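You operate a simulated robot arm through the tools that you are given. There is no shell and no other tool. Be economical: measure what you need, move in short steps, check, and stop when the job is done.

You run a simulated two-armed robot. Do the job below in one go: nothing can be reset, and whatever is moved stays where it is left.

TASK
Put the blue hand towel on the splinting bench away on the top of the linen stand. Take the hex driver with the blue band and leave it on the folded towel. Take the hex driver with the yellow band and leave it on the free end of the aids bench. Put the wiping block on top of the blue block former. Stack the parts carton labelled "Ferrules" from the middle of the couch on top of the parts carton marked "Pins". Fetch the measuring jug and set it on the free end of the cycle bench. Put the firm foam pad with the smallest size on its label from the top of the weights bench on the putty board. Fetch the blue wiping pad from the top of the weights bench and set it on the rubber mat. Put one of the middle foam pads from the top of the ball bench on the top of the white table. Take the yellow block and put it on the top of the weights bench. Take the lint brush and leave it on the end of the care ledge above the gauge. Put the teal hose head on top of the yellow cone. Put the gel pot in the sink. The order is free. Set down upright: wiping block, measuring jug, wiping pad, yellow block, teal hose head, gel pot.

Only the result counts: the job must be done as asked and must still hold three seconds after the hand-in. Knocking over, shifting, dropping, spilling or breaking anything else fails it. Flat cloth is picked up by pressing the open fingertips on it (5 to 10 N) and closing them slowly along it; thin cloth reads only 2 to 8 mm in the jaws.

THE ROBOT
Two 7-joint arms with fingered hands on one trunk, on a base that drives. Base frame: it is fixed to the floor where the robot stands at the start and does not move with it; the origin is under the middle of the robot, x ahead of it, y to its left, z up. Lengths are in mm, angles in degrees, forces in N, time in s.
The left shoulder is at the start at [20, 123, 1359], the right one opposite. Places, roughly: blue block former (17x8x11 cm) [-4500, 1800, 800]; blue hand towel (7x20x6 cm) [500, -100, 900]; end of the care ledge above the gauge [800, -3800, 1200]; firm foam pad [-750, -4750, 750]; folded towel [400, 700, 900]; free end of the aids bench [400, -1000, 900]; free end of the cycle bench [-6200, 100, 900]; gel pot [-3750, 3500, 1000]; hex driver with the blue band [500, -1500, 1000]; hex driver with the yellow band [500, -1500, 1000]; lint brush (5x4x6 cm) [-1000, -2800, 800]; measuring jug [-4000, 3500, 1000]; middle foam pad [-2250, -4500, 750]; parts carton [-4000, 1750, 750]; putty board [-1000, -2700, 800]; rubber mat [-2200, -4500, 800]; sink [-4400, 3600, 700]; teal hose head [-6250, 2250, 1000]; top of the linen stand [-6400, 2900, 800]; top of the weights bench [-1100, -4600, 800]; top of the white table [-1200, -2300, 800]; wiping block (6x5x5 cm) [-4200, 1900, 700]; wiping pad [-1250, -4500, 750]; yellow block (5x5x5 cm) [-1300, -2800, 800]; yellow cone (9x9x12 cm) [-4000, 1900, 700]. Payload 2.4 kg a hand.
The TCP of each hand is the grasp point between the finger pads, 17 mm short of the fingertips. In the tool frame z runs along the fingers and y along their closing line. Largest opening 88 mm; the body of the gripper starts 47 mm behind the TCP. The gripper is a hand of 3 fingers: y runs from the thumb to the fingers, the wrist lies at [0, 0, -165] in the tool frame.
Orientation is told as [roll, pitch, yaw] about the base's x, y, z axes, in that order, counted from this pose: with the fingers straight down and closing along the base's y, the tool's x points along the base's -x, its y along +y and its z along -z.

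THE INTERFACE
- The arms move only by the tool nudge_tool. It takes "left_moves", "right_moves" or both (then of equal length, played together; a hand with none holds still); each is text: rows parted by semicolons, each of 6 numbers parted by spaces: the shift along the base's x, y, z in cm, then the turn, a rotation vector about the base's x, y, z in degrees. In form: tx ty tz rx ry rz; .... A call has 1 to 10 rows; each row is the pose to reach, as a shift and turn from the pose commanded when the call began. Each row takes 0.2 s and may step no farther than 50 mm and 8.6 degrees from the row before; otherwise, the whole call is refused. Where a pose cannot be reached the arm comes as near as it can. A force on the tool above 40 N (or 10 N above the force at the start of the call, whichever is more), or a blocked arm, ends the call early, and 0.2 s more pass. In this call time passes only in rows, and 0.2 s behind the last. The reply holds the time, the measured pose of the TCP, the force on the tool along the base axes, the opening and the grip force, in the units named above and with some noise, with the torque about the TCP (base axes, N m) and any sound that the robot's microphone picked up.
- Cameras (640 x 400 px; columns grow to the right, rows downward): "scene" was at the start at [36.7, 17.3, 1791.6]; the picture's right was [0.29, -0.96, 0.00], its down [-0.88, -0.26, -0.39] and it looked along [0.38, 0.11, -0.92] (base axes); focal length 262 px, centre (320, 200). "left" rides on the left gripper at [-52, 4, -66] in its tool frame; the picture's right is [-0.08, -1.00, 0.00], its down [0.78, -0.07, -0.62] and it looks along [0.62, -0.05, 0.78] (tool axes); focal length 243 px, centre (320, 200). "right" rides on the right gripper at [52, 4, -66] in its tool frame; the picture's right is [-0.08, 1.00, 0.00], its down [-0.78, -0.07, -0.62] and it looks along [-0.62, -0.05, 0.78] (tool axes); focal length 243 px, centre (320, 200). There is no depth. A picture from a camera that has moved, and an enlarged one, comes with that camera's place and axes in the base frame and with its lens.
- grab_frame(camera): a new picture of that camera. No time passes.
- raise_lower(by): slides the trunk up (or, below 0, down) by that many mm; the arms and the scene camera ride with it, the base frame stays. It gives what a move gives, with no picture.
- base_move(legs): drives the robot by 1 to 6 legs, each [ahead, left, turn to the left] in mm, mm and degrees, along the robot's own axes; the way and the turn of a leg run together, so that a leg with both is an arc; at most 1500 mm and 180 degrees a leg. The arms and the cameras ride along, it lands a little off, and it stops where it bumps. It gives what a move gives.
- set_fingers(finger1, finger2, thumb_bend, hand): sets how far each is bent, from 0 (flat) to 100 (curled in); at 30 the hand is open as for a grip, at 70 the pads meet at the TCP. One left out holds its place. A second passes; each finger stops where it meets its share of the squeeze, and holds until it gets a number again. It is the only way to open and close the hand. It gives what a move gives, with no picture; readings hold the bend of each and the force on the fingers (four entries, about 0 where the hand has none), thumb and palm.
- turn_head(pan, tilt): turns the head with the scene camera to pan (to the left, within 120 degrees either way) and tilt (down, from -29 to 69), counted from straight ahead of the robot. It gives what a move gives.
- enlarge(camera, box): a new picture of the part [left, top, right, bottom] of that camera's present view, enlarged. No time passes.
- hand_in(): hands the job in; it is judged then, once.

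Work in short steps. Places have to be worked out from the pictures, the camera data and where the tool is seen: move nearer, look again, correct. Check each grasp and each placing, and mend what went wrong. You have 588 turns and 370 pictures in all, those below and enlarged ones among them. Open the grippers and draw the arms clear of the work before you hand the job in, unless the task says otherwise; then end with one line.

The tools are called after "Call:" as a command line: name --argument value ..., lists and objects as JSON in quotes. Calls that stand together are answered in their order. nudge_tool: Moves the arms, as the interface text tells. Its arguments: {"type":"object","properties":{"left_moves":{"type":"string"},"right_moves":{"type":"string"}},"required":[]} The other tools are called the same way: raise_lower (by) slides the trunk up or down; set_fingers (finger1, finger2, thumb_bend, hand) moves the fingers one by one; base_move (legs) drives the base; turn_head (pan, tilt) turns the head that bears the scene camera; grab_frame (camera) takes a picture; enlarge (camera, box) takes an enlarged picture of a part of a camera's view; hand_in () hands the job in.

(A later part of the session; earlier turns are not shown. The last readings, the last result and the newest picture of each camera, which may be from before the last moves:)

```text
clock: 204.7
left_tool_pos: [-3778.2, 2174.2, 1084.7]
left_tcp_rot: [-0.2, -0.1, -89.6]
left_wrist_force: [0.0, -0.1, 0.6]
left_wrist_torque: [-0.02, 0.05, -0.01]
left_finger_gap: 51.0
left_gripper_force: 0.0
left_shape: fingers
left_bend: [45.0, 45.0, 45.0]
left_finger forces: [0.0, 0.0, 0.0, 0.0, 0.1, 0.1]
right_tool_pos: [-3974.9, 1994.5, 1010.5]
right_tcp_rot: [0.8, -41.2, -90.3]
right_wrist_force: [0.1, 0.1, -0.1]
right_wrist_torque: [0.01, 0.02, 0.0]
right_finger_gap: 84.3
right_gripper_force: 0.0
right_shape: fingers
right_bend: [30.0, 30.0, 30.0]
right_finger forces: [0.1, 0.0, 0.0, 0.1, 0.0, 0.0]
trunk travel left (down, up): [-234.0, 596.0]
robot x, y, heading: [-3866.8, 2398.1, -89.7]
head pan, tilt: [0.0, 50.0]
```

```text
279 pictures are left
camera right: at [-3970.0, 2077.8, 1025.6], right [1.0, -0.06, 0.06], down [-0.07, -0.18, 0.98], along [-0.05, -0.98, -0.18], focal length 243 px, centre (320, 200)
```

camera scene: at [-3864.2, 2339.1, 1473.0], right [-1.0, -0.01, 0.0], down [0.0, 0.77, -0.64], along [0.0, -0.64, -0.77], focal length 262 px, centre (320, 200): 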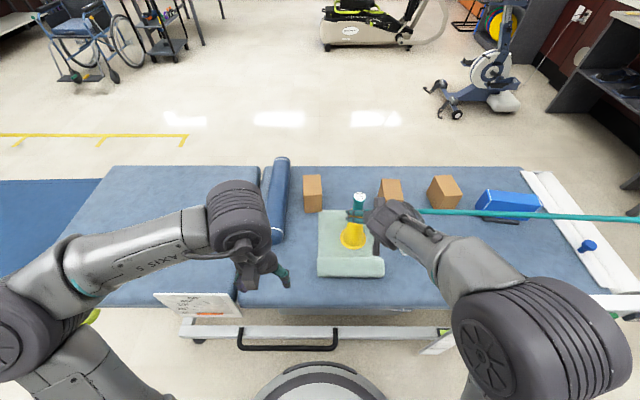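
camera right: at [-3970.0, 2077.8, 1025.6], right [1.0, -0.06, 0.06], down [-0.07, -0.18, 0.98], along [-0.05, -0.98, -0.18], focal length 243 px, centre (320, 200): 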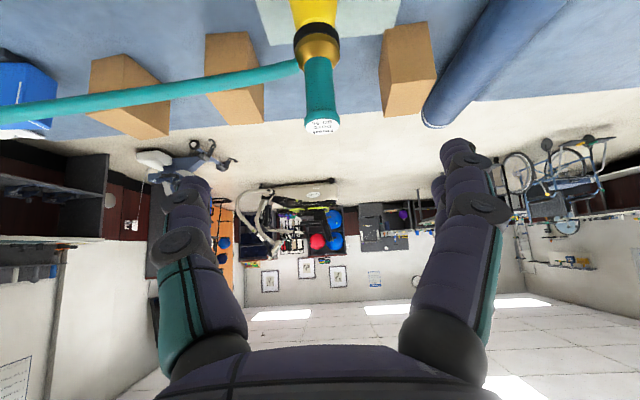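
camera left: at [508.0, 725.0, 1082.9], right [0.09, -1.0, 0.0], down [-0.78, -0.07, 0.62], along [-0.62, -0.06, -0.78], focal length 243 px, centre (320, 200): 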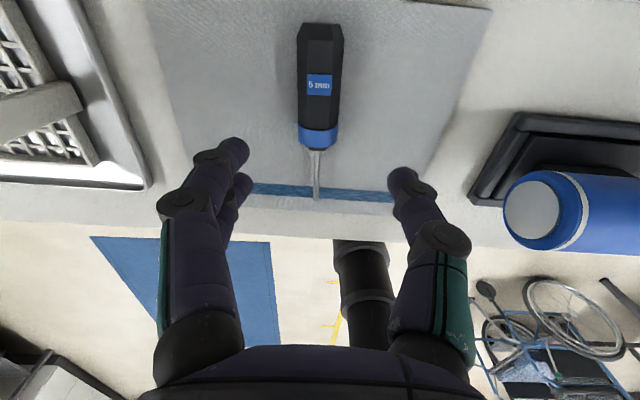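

Hose head stands on the cone. Next the wiping block at about [-4156,1897]; sidestep west to line up the right hand.

Call:
base_move --legs '[[0, -170, 0]]'

Call:
nudge_tool --right_moves "0 0 -4 0 0 0; 0 0 -8 0 0 0"

Call:
grab_frame --camera "scene"

Call:
grab_frame --camera "right"

```text
clock: 206.1
left_tool_pos: [-3948.3, 2173.5, 1085.1]
left_tcp_rot: [-0.2, -0.2, -89.5]
left_wrist_force: [0.2, -0.1, 0.0]
left_wrist_torque: [0.0, -0.02, -0.06]
left_finger_gap: 50.9
left_gripper_force: 0.0
left_shape: fingers
left_bend: [45.0, 45.0, 45.0]
left_finger forces: [0.0, 0.0, 0.0, 0.0, 0.1, 0.1]
right_tool_pos: [-4145.9, 1992.8, 1009.4]
right_tcp_rot: [0.7, -41.2, -90.3]
right_wrist_force: [-0.5, 0.2, 0.0]
right_wrist_torque: [-0.03, -0.01, 0.0]
right_finger_gap: 84.3
right_gripper_force: 0.0
right_shape: fingers
right_bend: [30.0, 30.0, 30.0]
right_finger forces: [0.0, 0.0, 0.0, 0.0, 0.1, 0.0]
trunk travel left (down, up): [-234.0, 596.0]
robot x, y, heading: [-4038.7, 2397.8, -89.7]
head pan, tilt: [0.0, 50.0]
```

```text
clock: 206.7
left_tool_pos: [-3946.5, 2173.8, 1084.7]
left_tcp_rot: [-0.3, -0.1, -89.5]
left_wrist_force: [0.3, 0.1, -0.1]
left_wrist_torque: [0.0, -0.01, 0.0]
left_finger_gap: 50.9
left_gripper_force: 0.0
left_shape: fingers
left_bend: [45.0, 45.0, 45.0]
left_finger forces: [0.1, 0.0, 0.0, 0.0, 0.0, 0.0]
right_tool_pos: [-4145.1, 1993.1, 930.6]
right_tcp_rot: [0.7, -41.2, -90.2]
right_wrist_force: [-0.8, 0.2, -0.4]
right_wrist_torque: [-0.01, 0.01, 0.01]
right_finger_gap: 83.9
right_gripper_force: 0.1
right_shape: fingers
right_bend: [30.0, 30.0, 30.0]
right_finger forces: [0.1, 0.0, 0.0, 0.0, 0.0, 0.1]
trunk travel left (down, up): [-234.0, 596.0]
robot x, y, heading: [-4034.0, 2397.3, -89.7]
head pan, tilt: [0.0, 50.0]
```

```text
278 pictures are left
camera scene: at [-4033.7, 2337.5, 1473.0], right [-1.0, -0.01, 0.0], down [0.0, 0.77, -0.64], along [0.0, -0.64, -0.77], focal length 262 px, centre (320, 200)
```

scene: 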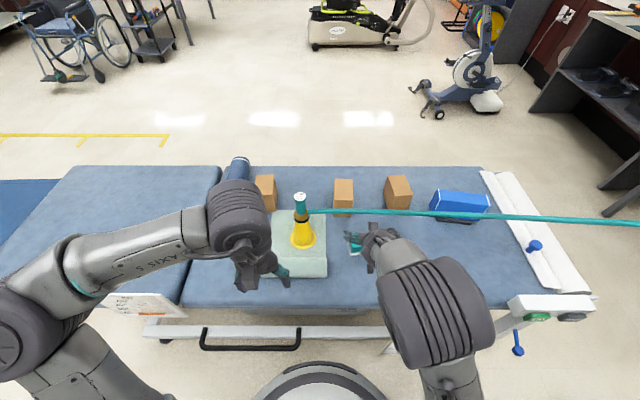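

```text
277 pictures are left
camera right: at [-4140.4, 2076.1, 944.7], right [1.0, -0.06, 0.06], down [-0.07, -0.18, 0.98], along [-0.05, -0.98, -0.18], focal length 243 px, centre (320, 200)
```

right: 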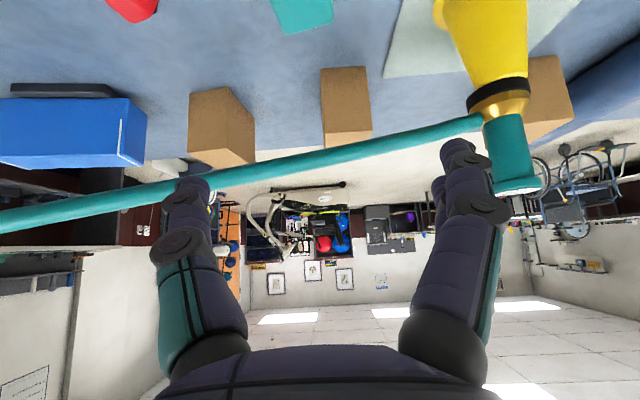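

Hose passes well above; go down-forward under it toward the block in small steps.

Call:
nudge_tool --right_moves "-0.5 -0.5 -4.2 0 0 0; -1.1 -1 -8.4 0 0 0; -1.1 -1.3 -12.5 0 0 0; -1.1 -3.5 -15 0 0 0"

Call:
grab_frame --camera "right"

Call:
enlarge --camera "scene" --box '[300, 190, 460, 290]'

```text
clock: 207.7
left_tool_pos: [-3947.2, 2173.6, 1083.9]
left_tcp_rot: [-0.2, -0.1, -89.5]
left_wrist_force: [0.0, 0.2, 0.1]
left_wrist_torque: [0.0, 0.0, 0.03]
left_finger_gap: 51.0
left_gripper_force: 0.0
left_shape: fingers
left_bend: [45.0, 45.0, 45.0]
left_finger forces: [0.0, 0.0, 0.0, 0.0, 0.0, 0.0]
right_tool_pos: [-4156.0, 1957.8, 778.8]
right_tcp_rot: [0.6, -41.2, -90.2]
right_wrist_force: [0.4, 0.5, 0.3]
right_wrist_torque: [-0.04, 0.01, 0.0]
right_finger_gap: 84.2
right_gripper_force: 0.1
right_shape: fingers
right_bend: [30.0, 30.0, 30.0]
right_finger forces: [0.1, 0.0, 0.0, 0.0, 0.1, 0.0]
trunk travel left (down, up): [-234.0, 596.0]
robot x, y, heading: [-4034.2, 2390.2, -89.5]
head pan, tilt: [0.0, 50.0]
```

```text
276 pictures are left
camera right: at [-4151.3, 2041.1, 794.5], right [1.0, -0.06, 0.06], down [-0.07, -0.18, 0.98], along [-0.05, -0.98, -0.18], focal length 243 px, centre (320, 200)
```

right: 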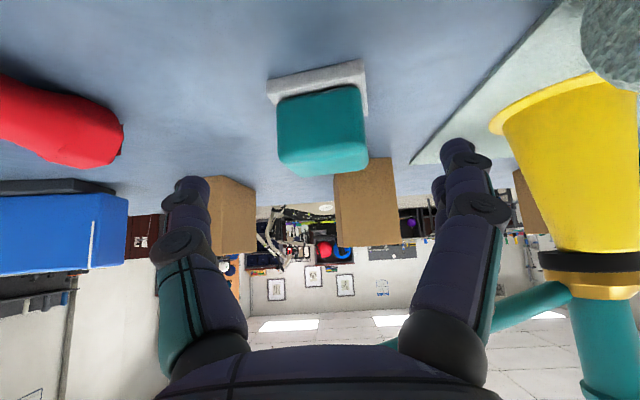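

```text
4.00 times, centred on (380, 240) of scene
camera zoom: at [-4034.0, 2337.4, 1473.0], right [-1.0, -0.01, 0.0], down [0.0, 0.77, -0.64], along [0.0, -0.64, -0.77], focal length 1050 px, centre (80, 40)
```

zoom: 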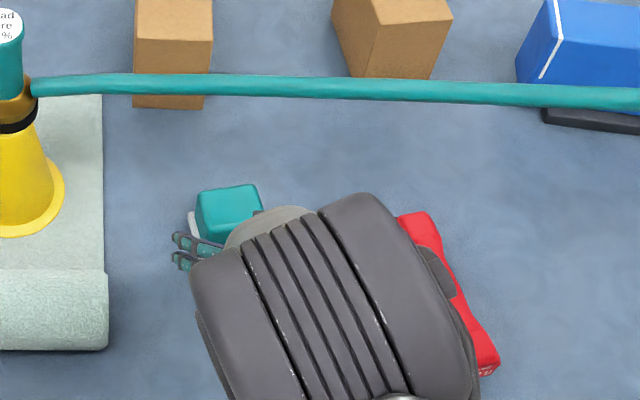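

Block centred in view. Advance along the axis to the grasp pose.

Call:
nudge_tool --right_moves "0 -2 -2.3 0 0 0; 0 -4 -4.6 0 0 0; 0 -5.9 -6.5 0 0 0"

Call:
grab_frame --camera "right"

```text
clock: 208.5
left_tool_pos: [-3948.3, 2172.9, 1085.9]
left_tcp_rot: [-0.1, -0.2, -89.5]
left_wrist_force: [1.0, 0.1, 0.5]
left_wrist_torque: [0.03, 0.03, -0.02]
left_finger_gap: 50.8
left_gripper_force: 0.0
left_shape: fingers
left_bend: [45.0, 45.0, 45.0]
left_finger forces: [0.0, 0.0, 0.0, 0.1, 0.0, 0.1]
right_tool_pos: [-4157.6, 1899.3, 717.3]
right_tcp_rot: [0.8, -41.4, -90.3]
right_wrist_force: [-0.6, -0.6, 6.6]
right_wrist_torque: [-0.04, -0.3, 0.0]
right_finger_gap: 87.0
right_gripper_force: 3.6
right_shape: fingers
right_bend: [28.0, 30.0, 30.0]
right_finger forces: [6.0, 0.3, 0.0, 0.0, 0.0, 0.0]
trunk travel left (down, up): [-234.0, 596.0]
robot x, y, heading: [-4034.9, 2396.9, -89.5]
head pan, tilt: [0.0, 50.0]
```

```text
274 pictures are left
camera right: at [-4152.1, 1982.3, 731.0], right [1.0, -0.06, 0.07], down [-0.08, -0.18, 0.98], along [-0.05, -0.98, -0.18], focal length 243 px, centre (320, 200)
```

right: 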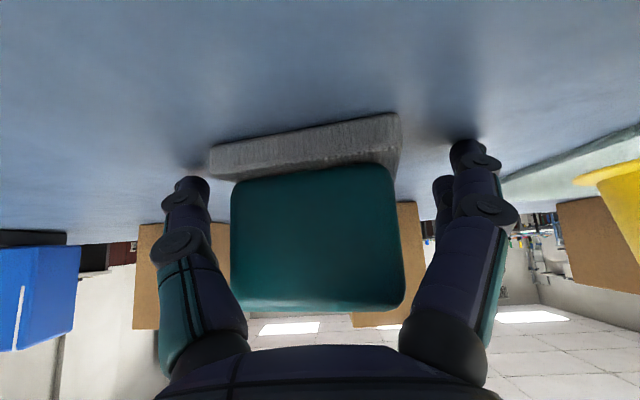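

One fingertip brushes the couch; rise 5 mm and close on the teal block.

Call:
nudge_tool --right_moves "0 0 0.6 0 0 0"

Call:
set_fingers --hand "right" --finger1 75 --finger2 75 --thumb_bend 75

Call:
nudge_tool --right_moves "0 0.5 1 0 0 0; 0 1.5 2.5 0 0 0; 0 3 4.5 0 0 0; 0 5.5 7.5 0 0 0"

Call:
grab_frame --camera "right"

```text
clock: 208.9
left_tool_pos: [-3947.8, 2173.2, 1085.0]
left_tcp_rot: [-0.2, -0.1, -89.6]
left_wrist_force: [-0.4, -0.5, -0.2]
left_wrist_torque: [0.0, 0.02, -0.03]
left_finger_gap: 50.9
left_gripper_force: 0.0
left_shape: fingers
left_bend: [45.0, 45.0, 45.0]
left_finger forces: [0.1, 0.0, 0.0, 0.1, 0.0, 0.0]
right_tool_pos: [-4156.4, 1899.0, 721.6]
right_tcp_rot: [0.6, -41.2, -90.2]
right_wrist_force: [-0.3, -0.3, 0.7]
right_wrist_torque: [0.03, 0.01, -0.02]
right_finger_gap: 84.7
right_gripper_force: 0.1
right_shape: fingers
right_bend: [30.0, 30.0, 30.0]
right_finger forces: [0.0, 0.1, 0.0, 0.0, 0.0, 0.1]
trunk travel left (down, up): [-234.0, 596.0]
robot x, y, heading: [-4036.3, 2396.7, -90.0]
head pan, tilt: [0.0, 50.0]
```

```text
clock: 209.9
left_tool_pos: [-3946.2, 2172.6, 1084.6]
left_tcp_rot: [-0.2, -0.2, -89.5]
left_wrist_force: [-0.2, 0.3, 1.0]
left_wrist_torque: [-0.01, 0.02, 0.0]
left_finger_gap: 50.8
left_gripper_force: 0.1
left_shape: fingers
left_bend: [45.0, 45.0, 45.0]
left_finger forces: [0.0, 0.1, 0.1, 0.1, 0.0, 0.0]
right_tool_pos: [-4155.9, 1899.4, 722.7]
right_tcp_rot: [0.7, -41.3, -90.1]
right_wrist_force: [2.9, -0.8, 5.4]
right_wrist_torque: [-0.04, -0.2, 0.0]
right_finger_gap: 47.5
right_gripper_force: 16.4
right_shape: fingers
right_bend: [50.0, 50.0, 54.0]
right_finger forces: [10.7, 8.1, 0.0, 0.0, 14.8, 0.0]
trunk travel left (down, up): [-234.0, 596.0]
robot x, y, heading: [-4034.4, 2393.7, -89.7]
head pan, tilt: [0.0, 50.0]
```

```text
clock: 210.9
left_tool_pos: [-3947.7, 2173.1, 1084.0]
left_tcp_rot: [-0.2, -0.1, -89.4]
left_wrist_force: [-0.5, -0.1, -0.2]
left_wrist_torque: [0.01, -0.03, -0.03]
left_finger_gap: 50.7
left_gripper_force: 0.1
left_shape: fingers
left_bend: [45.0, 45.0, 45.0]
left_finger forces: [0.1, 0.0, 0.1, 0.1, 0.0, 0.0]
right_tool_pos: [-4155.9, 1954.5, 797.0]
right_tcp_rot: [0.6, -41.3, -90.2]
right_wrist_force: [0.2, -1.4, -1.6]
right_wrist_torque: [-0.04, 0.02, -0.03]
right_finger_gap: 47.2
right_gripper_force: 15.4
right_shape: fingers
right_bend: [50.0, 50.0, 54.0]
right_finger forces: [7.8, 7.5, 0.1, 0.0, 16.0, 0.0]
trunk travel left (down, up): [-234.0, 596.0]
robot x, y, heading: [-4034.1, 2398.0, -89.8]
head pan, tilt: [0.0, 50.0]
```

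```text
273 pictures are left
camera right: at [-4150.5, 2037.3, 811.6], right [1.0, -0.06, 0.06], down [-0.07, -0.18, 0.98], along [-0.05, -0.98, -0.18], focal length 243 px, centre (320, 200)
```

right: 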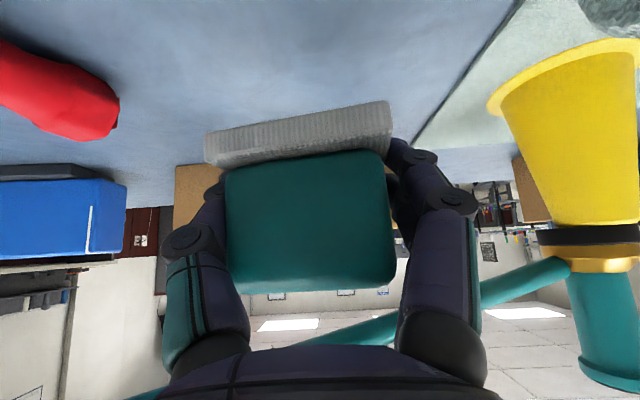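

Block held. Retreat back and up clear of the hose, then survey the sink counter behind me.

Call:
nudge_tool --right_moves "0 3 2 0 0 0; 0 6 4 0 0 0; 0 8 8 0 0 0; 0 9 12 0 0 0; 0 9 16 0 0 0; 0 9 20 0 0 0"

Call:
base_move --legs '[[-250, 0, 0], [0, 0, 180]]'

Call:
turn_head --pan 0 --tilt 35

Call:
grab_frame --camera "scene"

```text
clock: 212.3
left_tool_pos: [-3946.8, 2173.6, 1085.2]
left_tcp_rot: [-0.2, -0.2, -89.4]
left_wrist_force: [-0.8, 0.3, 0.3]
left_wrist_torque: [-0.01, 0.02, -0.02]
left_finger_gap: 51.0
left_gripper_force: 0.0
left_shape: fingers
left_bend: [45.0, 45.0, 45.0]
left_finger forces: [0.0, 0.1, 0.1, 0.1, 0.0, 0.1]
right_tool_pos: [-4156.0, 2044.1, 957.8]
right_tcp_rot: [0.8, -41.3, -90.3]
right_wrist_force: [-0.4, 0.2, 0.2]
right_wrist_torque: [0.02, 0.05, 0.01]
right_finger_gap: 47.2
right_gripper_force: 15.4
right_shape: fingers
right_bend: [50.0, 50.0, 54.0]
right_finger forces: [7.8, 7.3, 0.0, 0.1, 15.8, 0.0]
right hand out of reach, approached as far as the arm can: row 6
trunk travel left (down, up): [-234.0, 596.0]
robot x, y, heading: [-4034.7, 2395.3, -89.7]
head pan, tilt: [0.0, 50.0]
```

```text
clock: 221.5
left_tool_pos: [-4123.1, 2866.2, 1084.6]
left_tcp_rot: [-0.2, -0.1, 90.4]
left_wrist_force: [0.5, 0.1, -0.3]
left_wrist_torque: [0.0, -0.02, 0.01]
left_finger_gap: 51.2
left_gripper_force: 0.1
left_shape: fingers
left_bend: [45.0, 45.0, 45.0]
left_finger forces: [0.1, 0.0, 0.0, 0.1, 0.0, 0.0]
right_tool_pos: [-3914.3, 2996.2, 956.7]
right_tcp_rot: [0.7, -41.2, 89.7]
right_wrist_force: [0.7, 0.8, -0.4]
right_wrist_torque: [0.02, -0.02, -0.01]
right_finger_gap: 47.1
right_gripper_force: 14.9
right_shape: fingers
right_bend: [50.0, 51.0, 54.0]
right_finger forces: [7.6, 7.3, 0.0, 0.0, 15.4, 0.0]
trunk travel left (down, up): [-234.0, 596.0]
robot x, y, heading: [-4031.9, 2644.7, 90.1]
head pan, tilt: [0.0, 50.0]
```

```text
clock: 222.2
left_tool_pos: [-4124.1, 2866.4, 1084.9]
left_tcp_rot: [-0.1, -0.1, 90.5]
left_wrist_force: [0.4, -0.4, -0.1]
left_wrist_torque: [0.0, 0.0, -0.01]
left_finger_gap: 50.9
left_gripper_force: 0.2
left_shape: fingers
left_bend: [45.0, 45.0, 45.0]
left_finger forces: [0.0, 0.1, 0.0, 0.0, 0.1, 0.1]
right_tool_pos: [-3914.7, 2996.1, 955.6]
right_tcp_rot: [0.7, -41.3, 89.7]
right_wrist_force: [0.5, 0.0, -0.6]
right_wrist_torque: [-0.01, 0.01, 0.0]
right_finger_gap: 46.9
right_gripper_force: 15.2
right_shape: fingers
right_bend: [50.0, 51.0, 54.0]
right_finger forces: [7.6, 7.2, 0.0, 0.1, 15.3, 0.0]
trunk travel left (down, up): [-234.0, 596.0]
robot x, y, heading: [-4035.2, 2645.0, 90.7]
head pan, tilt: [0.0, 35.0]
```

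```text
272 pictures are left
camera scene: at [-4036.1, 2713.4, 1494.6], right [1.0, 0.0, 0.0], down [0.0, -0.57, -0.82], along [0.0, 0.82, -0.57], focal length 262 px, centre (320, 200)
```

scene: 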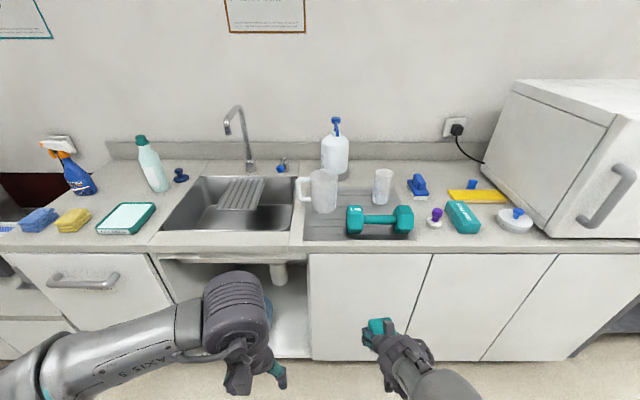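

Enlarge the counter items to identify the gel pot and jug.

Call:
enlarge --camera "scene" --box '[280, 150, 480, 275]'

Call:
enlarge --camera "scene" --box '[380, 160, 540, 260]'

```text
3.20 times, centred on (380, 212) of scene
camera zoom: at [-4036.1, 2713.4, 1494.6], right [1.0, 0.0, 0.0], down [0.0, -0.57, -0.82], along [0.0, 0.82, -0.57], focal length 840 px, centre (128, 160)
```

zoom: 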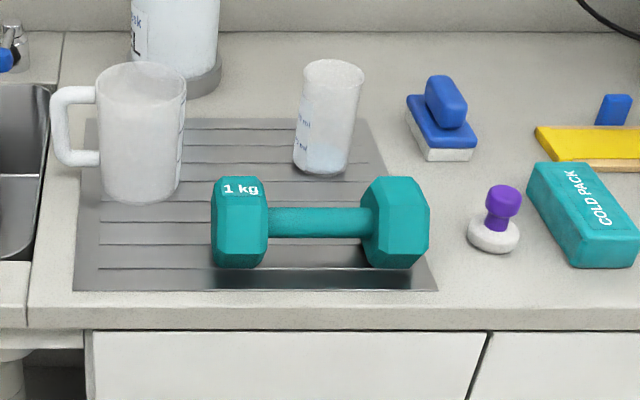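

```text
4.00 times, centred on (460, 210) of scene
camera zoom: at [-4036.1, 2713.4, 1494.6], right [1.0, 0.0, 0.0], down [0.0, -0.57, -0.82], along [0.0, 0.82, -0.57], focal length 1050 px, centre (-240, 160)
```

zoom: 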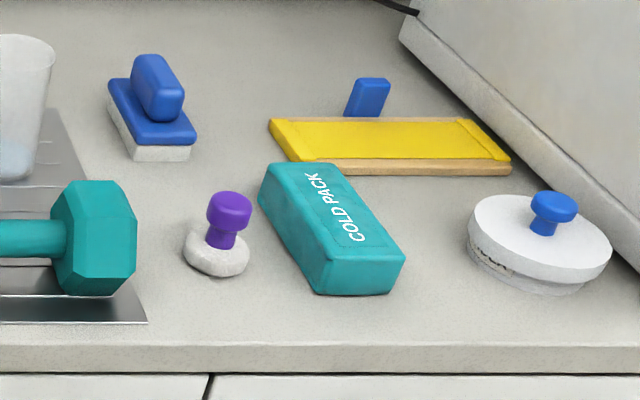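

Call:
enlarge --camera "scene" --box '[365, 160, 405, 210]'

Call:
enlarge --camera "scene" --box '[410, 195, 470, 240]'

Call:
enlarge --camera "scene" --box '[290, 110, 360, 220]'

```text
8.00 times, centred on (385, 185) of scene
camera zoom: at [-4036.1, 2713.4, 1494.6], right [1.0, 0.0, 0.0], down [0.0, -0.57, -0.82], along [0.0, 0.82, -0.57], focal length 2100 px, centre (-200, 320)
```

zoom: 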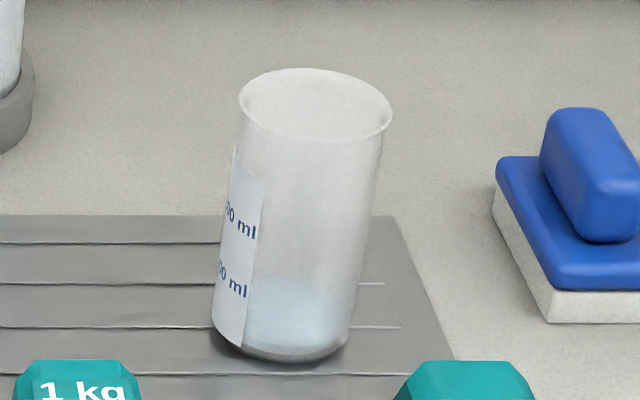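

```text
8.89 times, centred on (440, 218) of scene
camera zoom: at [-4036.1, 2713.4, 1494.6], right [1.0, 0.0, 0.0], down [0.0, -0.57, -0.82], along [0.0, 0.82, -0.57], focal length 2333 px, centre (-747, 44)
```

zoom: 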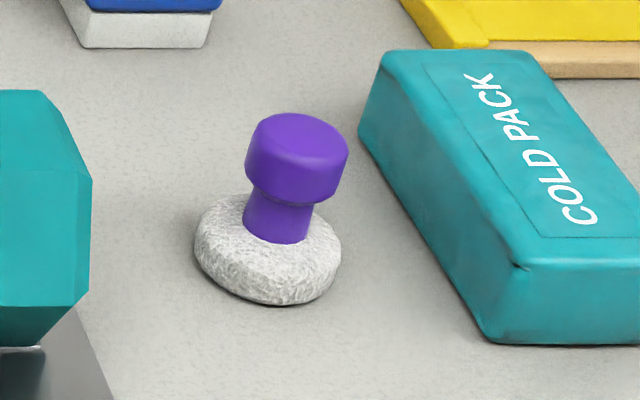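

```text
3.64 times, centred on (325, 165) of scene
camera zoom: at [-4036.1, 2713.4, 1494.6], right [1.0, 0.0, 0.0], down [0.0, -0.57, -0.82], along [0.0, 0.82, -0.57], focal length 955 px, centre (302, 327)
```

zoom: 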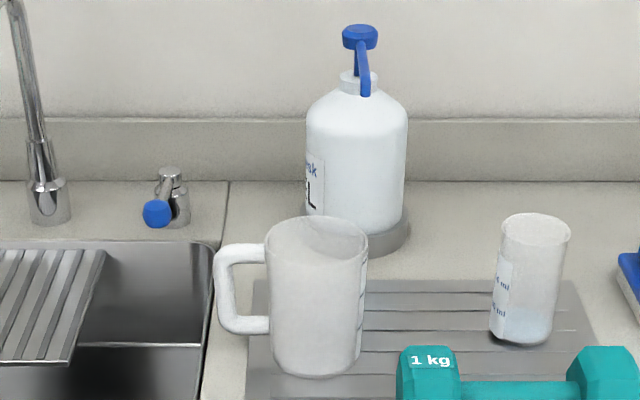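

The translucent pot with gel in it (left of the blue sponge) is the gel pot; the handled vessel is the jug. First tuck the right hand (with block) up and back, then approach.

Call:
nudge_tool --right_moves "0 -2 3 0 0 0; 0 -4 6 0 0 0; 0 -6 9 0 0 0; 0 -8 12 0 0 0; 0 -9 15 0 0 0"

Call:
base_move --legs '[[280, 0, -0.5], [0, -345, 0]]'

Call:
grab_frame --camera "scene"

```text
clock: 223.4
left_tool_pos: [-4122.3, 2866.4, 1085.1]
left_tcp_rot: [-0.2, -0.1, 90.3]
left_wrist_force: [-0.8, -0.1, 0.1]
left_wrist_torque: [-0.02, -0.01, -0.02]
left_finger_gap: 50.7
left_gripper_force: 0.1
left_shape: fingers
left_bend: [45.0, 45.0, 45.0]
left_finger forces: [0.0, 0.0, 0.1, 0.1, 0.0, 0.0]
right_tool_pos: [-3914.1, 2996.5, 956.3]
right_tcp_rot: [0.7, -41.2, 89.7]
right_wrist_force: [-0.5, 0.6, -0.7]
right_wrist_torque: [0.02, -0.03, 0.0]
right_finger_gap: 47.3
right_gripper_force: 15.6
right_shape: fingers
right_bend: [50.0, 51.0, 54.0]
right_finger forces: [7.6, 7.2, 0.0, 0.0, 15.4, 0.0]
right hand out of reach, approached as far as the arm can: row 1, 2, 3, 4, 5
trunk travel left (down, up): [-234.0, 596.0]
robot x, y, heading: [-4037.0, 2643.8, 90.2]
head pan, tilt: [0.0, 35.0]
```

```text
clock: 227.2
left_tool_pos: [-3775.3, 3144.6, 1084.6]
left_tcp_rot: [-0.2, -0.1, 89.7]
left_wrist_force: [-0.4, -0.5, 0.4]
left_wrist_torque: [-0.02, -0.01, -0.02]
left_finger_gap: 51.0
left_gripper_force: 0.0
left_shape: fingers
left_bend: [45.0, 45.0, 45.0]
left_finger forces: [0.0, 0.0, 0.0, 0.1, 0.0, 0.0]
right_tool_pos: [-3566.2, 3272.0, 956.8]
right_tcp_rot: [0.7, -41.2, 88.9]
right_wrist_force: [0.0, -0.1, 0.2]
right_wrist_torque: [-0.03, 0.01, -0.01]
right_finger_gap: 47.1
right_gripper_force: 15.0
right_shape: fingers
right_bend: [50.0, 51.0, 54.0]
right_finger forces: [7.7, 7.2, 0.0, 0.1, 15.4, 0.0]
trunk travel left (down, up): [-234.0, 596.0]
robot x, y, heading: [-3692.1, 2921.2, 89.5]
head pan, tilt: [0.0, 35.0]
```

```text
266 pictures are left
camera scene: at [-3690.8, 2990.6, 1494.7], right [1.0, -0.01, 0.0], down [-0.01, -0.57, -0.82], along [0.01, 0.82, -0.57], focal length 262 px, centre (320, 200)
```

scene: 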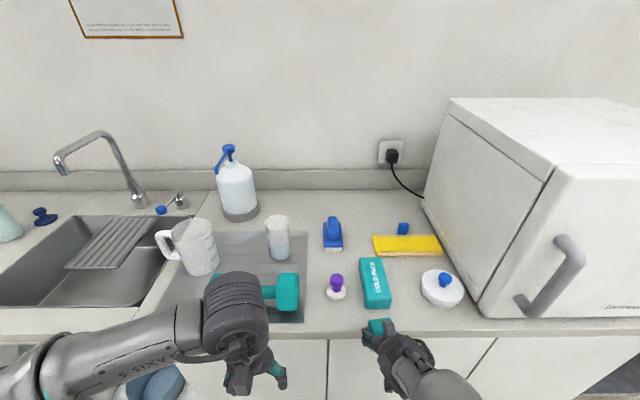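

Call:
enlarge --camera "scene" --box '[150, 200, 310, 300]'

Call:
nudge_tool --right_moves "0 -2 2 -8 0 0; 0 -4 4 -16 0 0; 0 -6 7 -24 0 0; 0 -8 10 -32 0 0; 0 -8 13 -40 0 0; 0 -8 16 -40 0 0"

```text
4.00 times, centred on (230, 250) of scene
camera zoom: at [-3690.8, 2990.6, 1494.7], right [1.0, -0.01, 0.0], down [-0.01, -0.57, -0.82], along [0.01, 0.82, -0.57], focal length 1050 px, centre (680, 0)
```

zoom: 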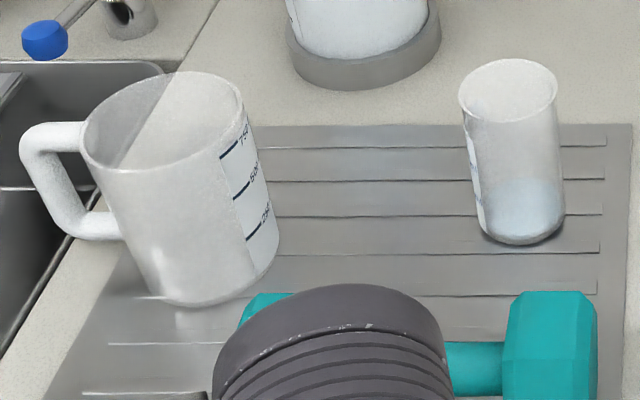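

```text
clock: 228.6
left_tool_pos: [-3776.4, 3144.8, 1084.3]
left_tcp_rot: [-0.3, 0.0, 89.8]
left_wrist_force: [-0.4, -0.3, -1.1]
left_wrist_torque: [0.0, 0.03, 0.02]
left_finger_gap: 51.0
left_gripper_force: 0.1
left_shape: fingers
left_bend: [45.0, 45.0, 45.0]
left_finger forces: [0.0, 0.0, 0.1, 0.0, 0.0, 0.0]
right_tool_pos: [-3566.0, 3191.3, 1117.7]
right_tcp_rot: [0.1, -1.2, 89.4]
right_wrist_force: [0.0, -0.4, 0.4]
right_wrist_torque: [-0.01, -0.04, 0.0]
right_finger_gap: 46.4
right_gripper_force: 14.9
right_shape: fingers
right_bend: [50.0, 51.0, 54.0]
right_finger forces: [7.5, 7.0, 0.0, 0.0, 14.7, 0.1]
trunk travel left (down, up): [-234.0, 596.0]
robot x, y, heading: [-3692.3, 2923.5, 89.4]
head pan, tilt: [0.0, 35.0]
```

Pot triangulates to [-3803,3536], z 910–1043, Ø65. Raise trunk 140, roll to the counter, tilt the left tool 25° and go above the pot.

Call:
raise_lower --by 140

Call:
set_fingers --hand "left" --finger1 24 --finger2 24 --thumb_bend 24

Call:
base_move --legs '[[92, 0, 0.5]]'

Call:
nudge_tool --left_moves "0 4 -1 6 0 0; 0 8 -2 12 0 0; -1 12 -3 18 0 0; -2 16 -4 25 0 0; -2.7 20 -5 25 0 0; -2.7 23 -7 25 0 0"

Call:
grab_frame --camera "scene"

```text
clock: 230.3
left_tool_pos: [-3776.2, 3144.7, 1224.7]
left_tcp_rot: [-0.1, -0.2, 89.8]
left_wrist_force: [0.0, -0.4, -0.1]
left_wrist_torque: [-0.02, 0.0, 0.0]
left_finger_gap: 50.7
left_gripper_force: 0.1
left_shape: fingers
left_bend: [45.0, 45.0, 45.0]
left_finger forces: [0.0, 0.1, 0.0, 0.0, 0.0, 0.0]
right_tool_pos: [-3565.4, 3191.4, 1256.8]
right_tcp_rot: [-0.1, -1.2, 89.2]
right_wrist_force: [0.0, 0.0, -0.8]
right_wrist_torque: [0.04, 0.03, -0.03]
right_finger_gap: 46.5
right_gripper_force: 14.5
right_shape: fingers
right_bend: [50.0, 51.0, 54.0]
right_finger forces: [7.6, 6.9, 0.1, 0.0, 14.8, 0.0]
trunk travel left (down, up): [-374.0, 456.0]
robot x, y, heading: [-3692.9, 2923.5, 89.2]
head pan, tilt: [0.0, 35.0]
```

```text
clock: 231.3
left_tool_pos: [-3776.5, 3145.7, 1225.1]
left_tcp_rot: [-0.3, -0.1, 89.7]
left_wrist_force: [0.1, 0.7, -1.3]
left_wrist_torque: [0.05, 0.0, 0.0]
left_finger_gap: 92.3
left_gripper_force: 0.0
left_shape: fingers
left_bend: [24.0, 24.0, 24.0]
left_finger forces: [0.1, 0.0, 0.0, 0.1, 0.0, 0.1]
right_tool_pos: [-3565.6, 3191.3, 1256.6]
right_tcp_rot: [-0.1, -1.2, 89.2]
right_wrist_force: [-0.2, 0.4, -0.4]
right_wrist_torque: [-0.01, 0.0, 0.0]
right_finger_gap: 46.4
right_gripper_force: 15.0
right_shape: fingers
right_bend: [50.0, 51.0, 54.0]
right_finger forces: [7.6, 7.0, 0.0, 0.0, 14.7, 0.0]
trunk travel left (down, up): [-374.0, 456.0]
robot x, y, heading: [-3694.1, 2921.0, 89.7]
head pan, tilt: [0.0, 35.0]
```

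```text
clock: 232.4
left_tool_pos: [-3778.3, 3236.8, 1224.1]
left_tcp_rot: [-0.2, -0.1, 90.3]
left_wrist_force: [0.0, 1.1, 1.0]
left_wrist_torque: [-0.02, -0.01, 0.04]
left_finger_gap: 92.5
left_gripper_force: 0.0
left_shape: fingers
left_bend: [24.0, 24.0, 24.0]
left_finger forces: [0.0, 0.0, 0.1, 0.0, 0.1, 0.0]
right_tool_pos: [-3568.0, 3286.0, 1255.4]
right_tcp_rot: [-0.1, -1.2, 89.8]
right_wrist_force: [0.2, -0.2, -0.3]
right_wrist_torque: [-0.02, -0.01, 0.02]
right_finger_gap: 46.7
right_gripper_force: 14.7
right_shape: fingers
right_bend: [50.0, 51.0, 54.0]
right_finger forces: [7.5, 7.0, 0.1, 0.1, 14.6, 0.0]
trunk travel left (down, up): [-374.0, 456.0]
robot x, y, heading: [-3693.5, 3013.7, 89.9]
head pan, tilt: [0.0, 35.0]
```

```text
clock: 233.8
left_tool_pos: [-3806.8, 3465.3, 1154.0]
left_tcp_rot: [-0.3, -25.2, 90.2]
left_wrist_force: [0.2, 0.0, -1.2]
left_wrist_torque: [-0.01, 0.0, 0.04]
left_finger_gap: 92.8
left_gripper_force: 0.1
left_shape: fingers
left_bend: [24.0, 24.0, 24.0]
left_finger forces: [0.0, 0.0, 0.0, 0.0, 0.0, 0.0]
right_tool_pos: [-3566.8, 3285.0, 1257.1]
right_tcp_rot: [-0.1, -1.2, 89.7]
right_wrist_force: [0.2, 0.0, -0.9]
right_wrist_torque: [0.03, 0.01, -0.04]
right_finger_gap: 46.6
right_gripper_force: 14.3
right_shape: fingers
right_bend: [50.0, 51.0, 54.0]
right_finger forces: [7.4, 7.0, 0.1, 0.0, 14.7, 0.1]
trunk travel left (down, up): [-374.0, 456.0]
robot x, y, heading: [-3692.3, 3013.2, 90.2]
head pan, tilt: [0.0, 35.0]
```

```text
264 pictures are left
camera scene: at [-3691.5, 3082.9, 1634.7], right [1.0, 0.0, 0.0], down [0.0, -0.57, -0.82], along [0.0, 0.82, -0.57], focal length 262 px, centre (320, 200)
```

scene: 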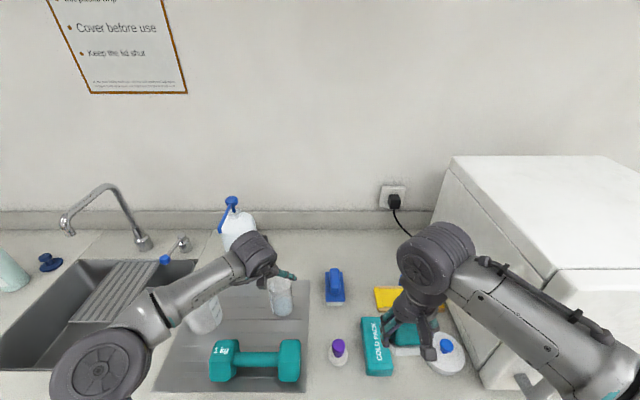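

Call:
enlarge --camera "scene" --box '[220, 230, 340, 330]'

Call:
grab_frame --camera "left"

```text
4.00 times, centred on (280, 280) of scene
camera zoom: at [-3691.5, 3082.9, 1634.7], right [1.0, 0.0, 0.0], down [0.0, -0.57, -0.82], along [0.0, 0.82, -0.57], focal length 1050 px, centre (480, -120)
```

zoom: 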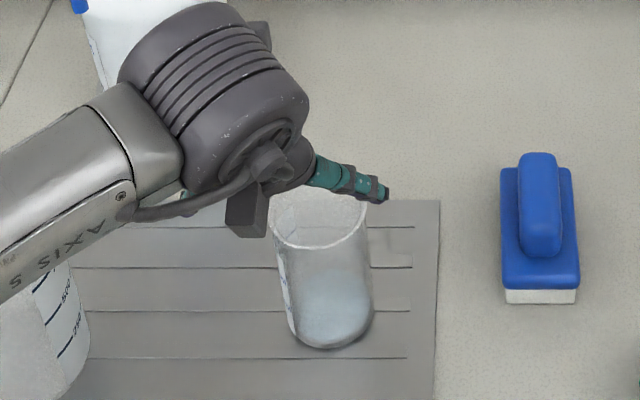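

```text
262 pictures are left
camera left: at [-3810.9, 3486.5, 1237.9], right [1.0, 0.08, 0.04], down [0.07, -0.97, 0.23], along [0.06, -0.23, -0.97], focal length 243 px, centre (320, 200)
```

left: 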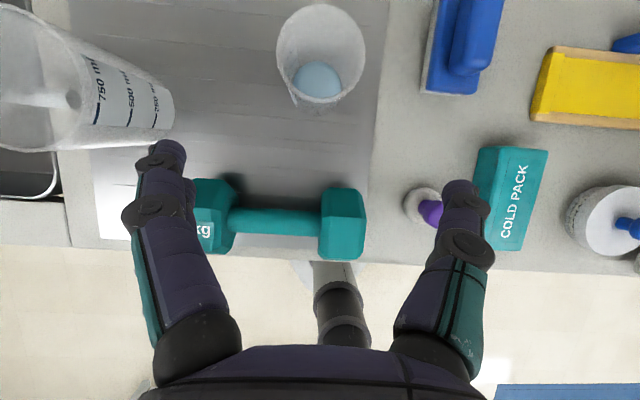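

Left-hand view puts the pot at y≈3551, the scene view 3536. Go to a pre-grasp just above/behind the rim and recheck.

Call:
nudge_tool --left_moves "0.2 1.5 -2.5 0 0 0; 0.3 3.2 -5 0 0 0"

Call:
grab_frame --camera "left"

Call:
enlarge --camera "scene" --box '[220, 230, 340, 330]'

```text
clock: 234.4
left_tool_pos: [-3801.9, 3498.4, 1104.3]
left_tcp_rot: [-0.4, -25.2, 90.3]
left_wrist_force: [-0.1, -0.2, -0.3]
left_wrist_torque: [-0.01, -0.01, 0.0]
left_finger_gap: 92.8
left_gripper_force: 0.0
left_shape: fingers
left_bend: [24.0, 24.0, 24.0]
left_finger forces: [0.1, 0.1, 0.0, 0.0, 0.0, 0.1]
right_tool_pos: [-3567.3, 3284.6, 1256.5]
right_tcp_rot: [-0.1, -1.2, 89.8]
right_wrist_force: [-0.1, 0.4, -1.0]
right_wrist_torque: [0.01, 0.0, -0.01]
right_finger_gap: 46.7
right_gripper_force: 15.0
right_shape: fingers
right_bend: [50.0, 51.0, 54.0]
right_finger forces: [7.5, 7.0, 0.0, 0.0, 14.6, 0.0]
trunk travel left (down, up): [-374.0, 456.0]
robot x, y, heading: [-3691.1, 3014.4, 90.0]
head pan, tilt: [0.0, 35.0]
```

```text
261 pictures are left
camera left: at [-3807.3, 3518.2, 1188.1], right [1.0, 0.08, 0.04], down [0.07, -0.97, 0.23], along [0.06, -0.23, -0.97], focal length 243 px, centre (320, 200)
```

left: 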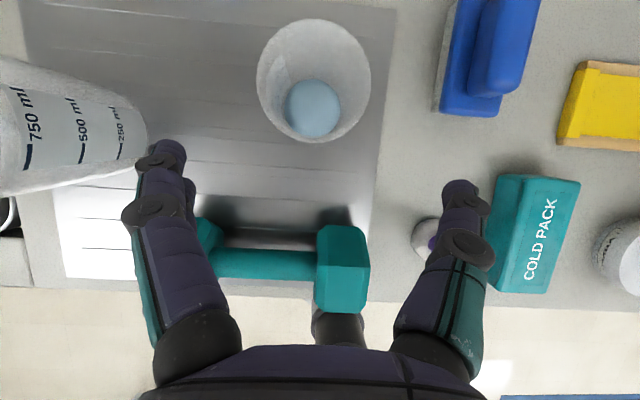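

```text
4.00 times, centred on (280, 280) of scene
camera zoom: at [-3691.6, 3082.8, 1634.7], right [1.0, 0.0, 0.0], down [0.0, -0.57, -0.82], along [0.0, 0.82, -0.57], focal length 1050 px, centre (480, -120)
```

zoom: 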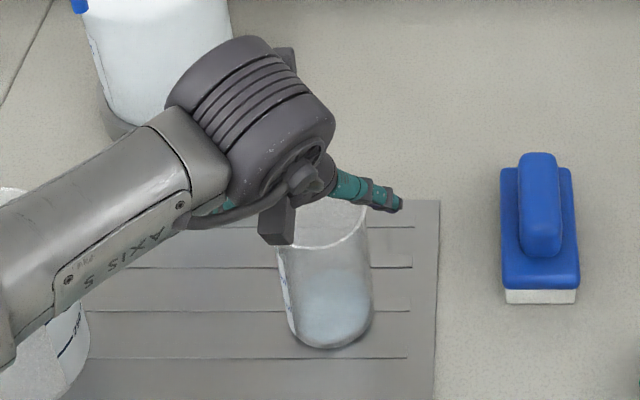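

Hand view: pot axis at [-3807,3552]. Advance into the grasp and close gently.

Call:
nudge_tool --left_moves "-0.3 1.5 -3 0 0 0; -0.4 3 -6 0 0 0; -0.4 4.2 -8 0 0 0; -0.4 5.1 -9.2 0 0 0"

Call:
grab_frame --camera "left"

```text
clock: 235.4
left_tool_pos: [-3805.5, 3549.6, 1011.0]
left_tcp_rot: [-0.3, -25.1, 90.3]
left_wrist_force: [-0.4, -0.2, -0.5]
left_wrist_torque: [-0.03, -0.03, 0.0]
left_finger_gap: 92.5
left_gripper_force: 0.0
left_shape: fingers
left_bend: [24.0, 24.0, 24.0]
left_finger forces: [0.1, 0.0, 0.0, 0.1, 0.0, 0.0]
right_tool_pos: [-3568.0, 3284.6, 1257.2]
right_tcp_rot: [0.0, -1.3, 89.7]
right_wrist_force: [-0.2, 0.4, -0.2]
right_wrist_torque: [-0.01, 0.0, 0.01]
right_finger_gap: 46.2
right_gripper_force: 14.7
right_shape: fingers
right_bend: [50.0, 51.0, 54.0]
right_finger forces: [7.6, 7.0, 0.0, 0.1, 14.7, 0.1]
trunk travel left (down, up): [-374.0, 456.0]
robot x, y, heading: [-3691.9, 3012.5, 90.2]
head pan, tilt: [0.0, 35.0]
```

```text
259 pictures are left
camera left: at [-3811.6, 3569.4, 1096.1], right [1.0, 0.08, 0.04], down [0.07, -0.97, 0.23], along [0.06, -0.23, -0.97], focal length 243 px, centre (320, 200)
```

left: 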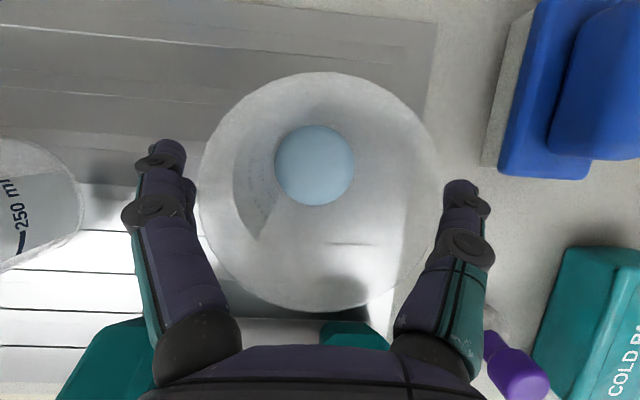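

Pot centred between the fingers. Close.

Call:
set_fingers --hand "left" --finger1 60 --finger2 60 --thumb_bend 60

Call:
nudge_tool --left_moves "0 0 1.5 0 0 0; 0 0 4 0 0 0; 0 0 8 0 0 0"

Call:
grab_frame --camera "scene"

```text
clock: 236.4
left_tool_pos: [-3806.0, 3550.4, 1011.7]
left_tcp_rot: [-0.3, -25.1, 90.3]
left_wrist_force: [-0.7, 0.6, -0.7]
left_wrist_torque: [0.01, -0.03, 0.01]
left_finger_gap: 57.0
left_gripper_force: 14.6
left_shape: fingers
left_bend: [46.0, 47.0, 49.0]
left_finger forces: [7.9, 7.1, 0.0, 0.0, 14.2, 0.0]
right_tool_pos: [-3567.6, 3283.7, 1256.6]
right_tcp_rot: [0.1, -1.3, 89.8]
right_wrist_force: [0.3, 0.5, -0.1]
right_wrist_torque: [0.01, 0.0, 0.0]
right_finger_gap: 46.4
right_gripper_force: 14.7
right_shape: fingers
right_bend: [50.0, 51.0, 54.0]
right_finger forces: [7.4, 7.0, 0.0, 0.0, 14.7, 0.0]
trunk travel left (down, up): [-374.0, 456.0]
robot x, y, heading: [-3688.0, 3015.7, 90.0]
head pan, tilt: [0.0, 35.0]
```

```text
clock: 237.2
left_tool_pos: [-3805.9, 3547.7, 1092.7]
left_tcp_rot: [-0.3, -25.1, 90.3]
left_wrist_force: [0.0, 0.0, -0.8]
left_wrist_torque: [0.0, -0.02, -0.01]
left_finger_gap: 56.8
left_gripper_force: 14.5
left_shape: fingers
left_bend: [46.0, 47.0, 49.0]
left_finger forces: [8.0, 7.0, 0.0, 0.0, 14.1, 0.1]
right_tool_pos: [-3567.1, 3285.2, 1256.5]
right_tcp_rot: [0.0, -1.2, 89.7]
right_wrist_force: [-0.4, 1.4, -0.6]
right_wrist_torque: [0.03, 0.0, 0.02]
right_finger_gap: 46.4
right_gripper_force: 14.8
right_shape: fingers
right_bend: [50.0, 51.0, 54.0]
right_finger forces: [7.6, 6.9, 0.1, 0.1, 14.7, 0.0]
trunk travel left (down, up): [-374.0, 456.0]
robot x, y, heading: [-3692.9, 3012.6, 89.9]
head pan, tilt: [0.0, 35.0]
```

```text
258 pictures are left
camera scene: at [-3691.2, 3082.4, 1634.7], right [1.0, 0.0, 0.0], down [0.0, -0.57, -0.82], along [0.0, 0.82, -0.57], focal length 262 px, centre (320, 200)
```

scene: 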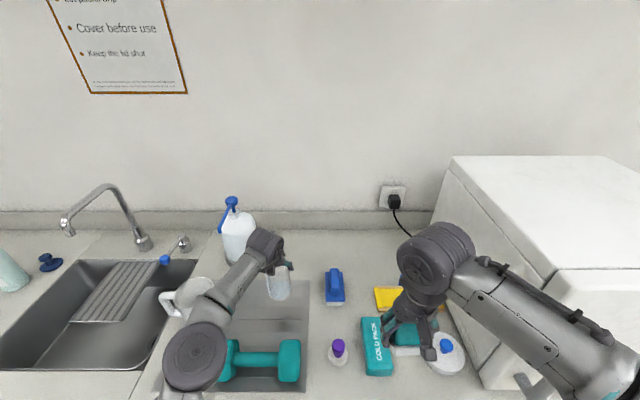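

Pot lifted. Pull it back over the counter edge, go up, and sidestep left to the sink.

Call:
nudge_tool --left_moves "0 -4 2 0 0 0; 0 -8 4 0 0 0; 0 -12 6 0 0 0; 0 -16 8 0 0 0; 0 -20 9 0 0 0; 0 -23 10 0 0 0"

Call:
base_move --legs '[[0, 400, 0]]'

Call:
grab_frame --camera "scene"

```text
clock: 238.6
left_tool_pos: [-3804.8, 3316.9, 1192.4]
left_tcp_rot: [-0.3, -25.0, 90.2]
left_wrist_force: [-0.3, 1.2, -0.4]
left_wrist_torque: [-0.02, 0.05, 0.01]
left_finger_gap: 56.8
left_gripper_force: 14.5
left_shape: fingers
left_bend: [47.0, 47.0, 50.0]
left_finger forces: [7.4, 6.6, 0.0, 0.1, 13.3, 0.0]
right_tool_pos: [-3568.5, 3283.9, 1257.0]
right_tcp_rot: [0.0, -1.2, 89.8]
right_wrist_force: [0.4, 0.2, 0.0]
right_wrist_torque: [0.01, 0.0, 0.01]
right_finger_gap: 46.2
right_gripper_force: 15.1
right_shape: fingers
right_bend: [50.0, 51.0, 54.0]
right_finger forces: [7.5, 7.0, 0.1, 0.1, 14.6, 0.0]
trunk travel left (down, up): [-374.0, 456.0]
robot x, y, heading: [-3694.2, 3010.3, 90.3]
head pan, tilt: [0.0, 35.0]
```

```text
clock: 241.1
left_tool_pos: [-4202.7, 3317.9, 1191.8]
left_tcp_rot: [-0.3, -25.1, 90.3]
left_wrist_force: [-0.1, 0.0, -1.0]
left_wrist_torque: [-0.02, -0.01, 0.04]
left_finger_gap: 56.7
left_gripper_force: 13.9
left_shape: fingers
left_bend: [47.0, 47.0, 50.0]
left_finger forces: [7.5, 6.6, 0.1, 0.0, 13.3, 0.1]
right_tool_pos: [-3964.0, 3283.6, 1256.4]
right_tcp_rot: [0.1, -1.1, 89.7]
right_wrist_force: [-1.0, 0.8, -0.6]
right_wrist_torque: [0.02, 0.01, 0.03]
right_finger_gap: 46.6
right_gripper_force: 14.7
right_shape: fingers
right_bend: [50.0, 51.0, 54.0]
right_finger forces: [7.5, 6.9, 0.0, 0.0, 14.7, 0.1]
trunk travel left (down, up): [-374.0, 456.0]
robot x, y, heading: [-4092.4, 3014.0, 90.2]
head pan, tilt: [0.0, 35.0]
```

```text
257 pictures are left
camera scene: at [-4089.3, 3082.3, 1634.7], right [1.0, 0.0, 0.0], down [0.0, -0.57, -0.82], along [0.0, 0.82, -0.57], focal length 262 px, centre (320, 200)
```

scene: 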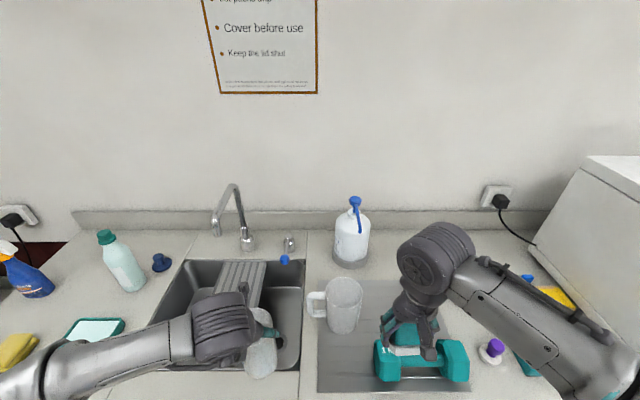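

Free sink floor lies at x −4290…−4145. Bring the pot over it, lower the trunk 60 and look.

Call:
nudge_tool --left_moves "-0.3 4 -1 0 0 0; -0.6 8 -3 0 0 0; -0.9 12 -5 0 0 0; -1.2 16 -7 0 0 0; -1.2 18.7 -9 0 0 0"

Call:
raise_lower --by -60

Call:
enlarge --camera "scene" --box '[140, 210, 340, 370]'

Call:
grab_frame --camera "left"

```text
clock: 242.3
left_tool_pos: [-4213.1, 3504.7, 1102.6]
left_tcp_rot: [-0.3, -25.1, 90.2]
left_wrist_force: [0.6, -0.1, -0.6]
left_wrist_torque: [0.03, -0.01, 0.02]
left_finger_gap: 56.4
left_gripper_force: 12.8
left_shape: fingers
left_bend: [47.0, 47.0, 50.0]
left_finger forces: [7.2, 6.3, 0.0, 0.1, 12.9, 0.0]
right_tool_pos: [-3963.4, 3284.2, 1256.6]
right_tcp_rot: [0.0, -1.2, 89.8]
right_wrist_force: [0.6, 0.4, -0.9]
right_wrist_torque: [0.0, 0.01, 0.01]
right_finger_gap: 46.7
right_gripper_force: 14.4
right_shape: fingers
right_bend: [50.0, 51.0, 54.0]
right_finger forces: [7.5, 7.0, 0.0, 0.0, 14.6, 0.0]
trunk travel left (down, up): [-374.0, 456.0]
robot x, y, heading: [-4091.2, 3014.4, 90.0]
head pan, tilt: [0.0, 35.0]
```

```text
clock: 243.3
left_tool_pos: [-4213.6, 3504.0, 1043.2]
left_tcp_rot: [-0.3, -25.0, 90.1]
left_wrist_force: [0.3, 0.2, -1.1]
left_wrist_torque: [-0.01, 0.01, 0.02]
left_finger_gap: 56.9
left_gripper_force: 12.9
left_shape: fingers
left_bend: [47.0, 47.0, 50.0]
left_finger forces: [7.2, 6.2, 0.0, 0.0, 12.8, 0.0]
right_tool_pos: [-3964.4, 3283.3, 1197.5]
right_tcp_rot: [0.0, -1.2, 89.7]
right_wrist_force: [0.1, -0.2, -0.7]
right_wrist_torque: [0.0, -0.03, 0.01]
right_finger_gap: 46.5
right_gripper_force: 14.6
right_shape: fingers
right_bend: [50.0, 51.0, 54.0]
right_finger forces: [7.5, 7.0, 0.0, 0.0, 14.8, 0.2]
trunk travel left (down, up): [-314.0, 516.0]
robot x, y, heading: [-4084.5, 3012.1, 90.1]
head pan, tilt: [0.0, 35.0]
```

```text
2.50 times, centred on (240, 290) of scene
camera zoom: at [-4088.3, 3082.3, 1574.7], right [1.0, 0.0, 0.0], down [0.0, -0.57, -0.82], along [0.0, 0.82, -0.57], focal length 656 px, centre (520, -25)
```

zoom: 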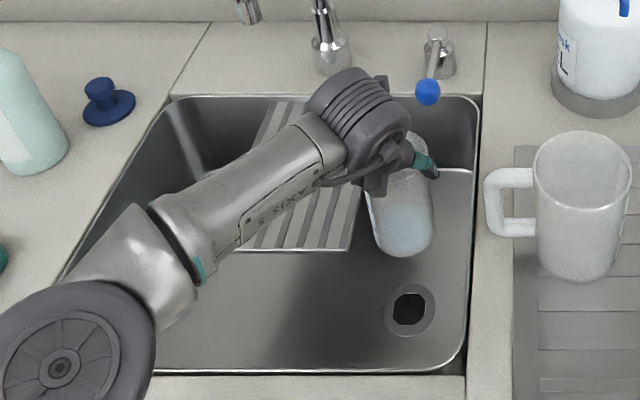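

```text
255 pictures are left
camera left: at [-4219.4, 3524.3, 1127.8], right [1.0, 0.08, 0.04], down [0.07, -0.97, 0.23], along [0.06, -0.23, -0.97], focal length 243 px, centre (320, 200)
```

left: 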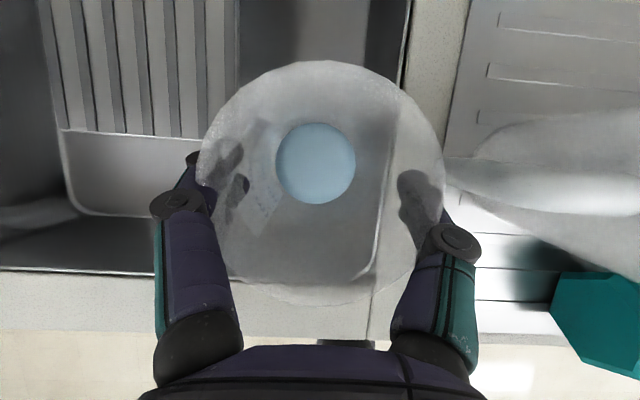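

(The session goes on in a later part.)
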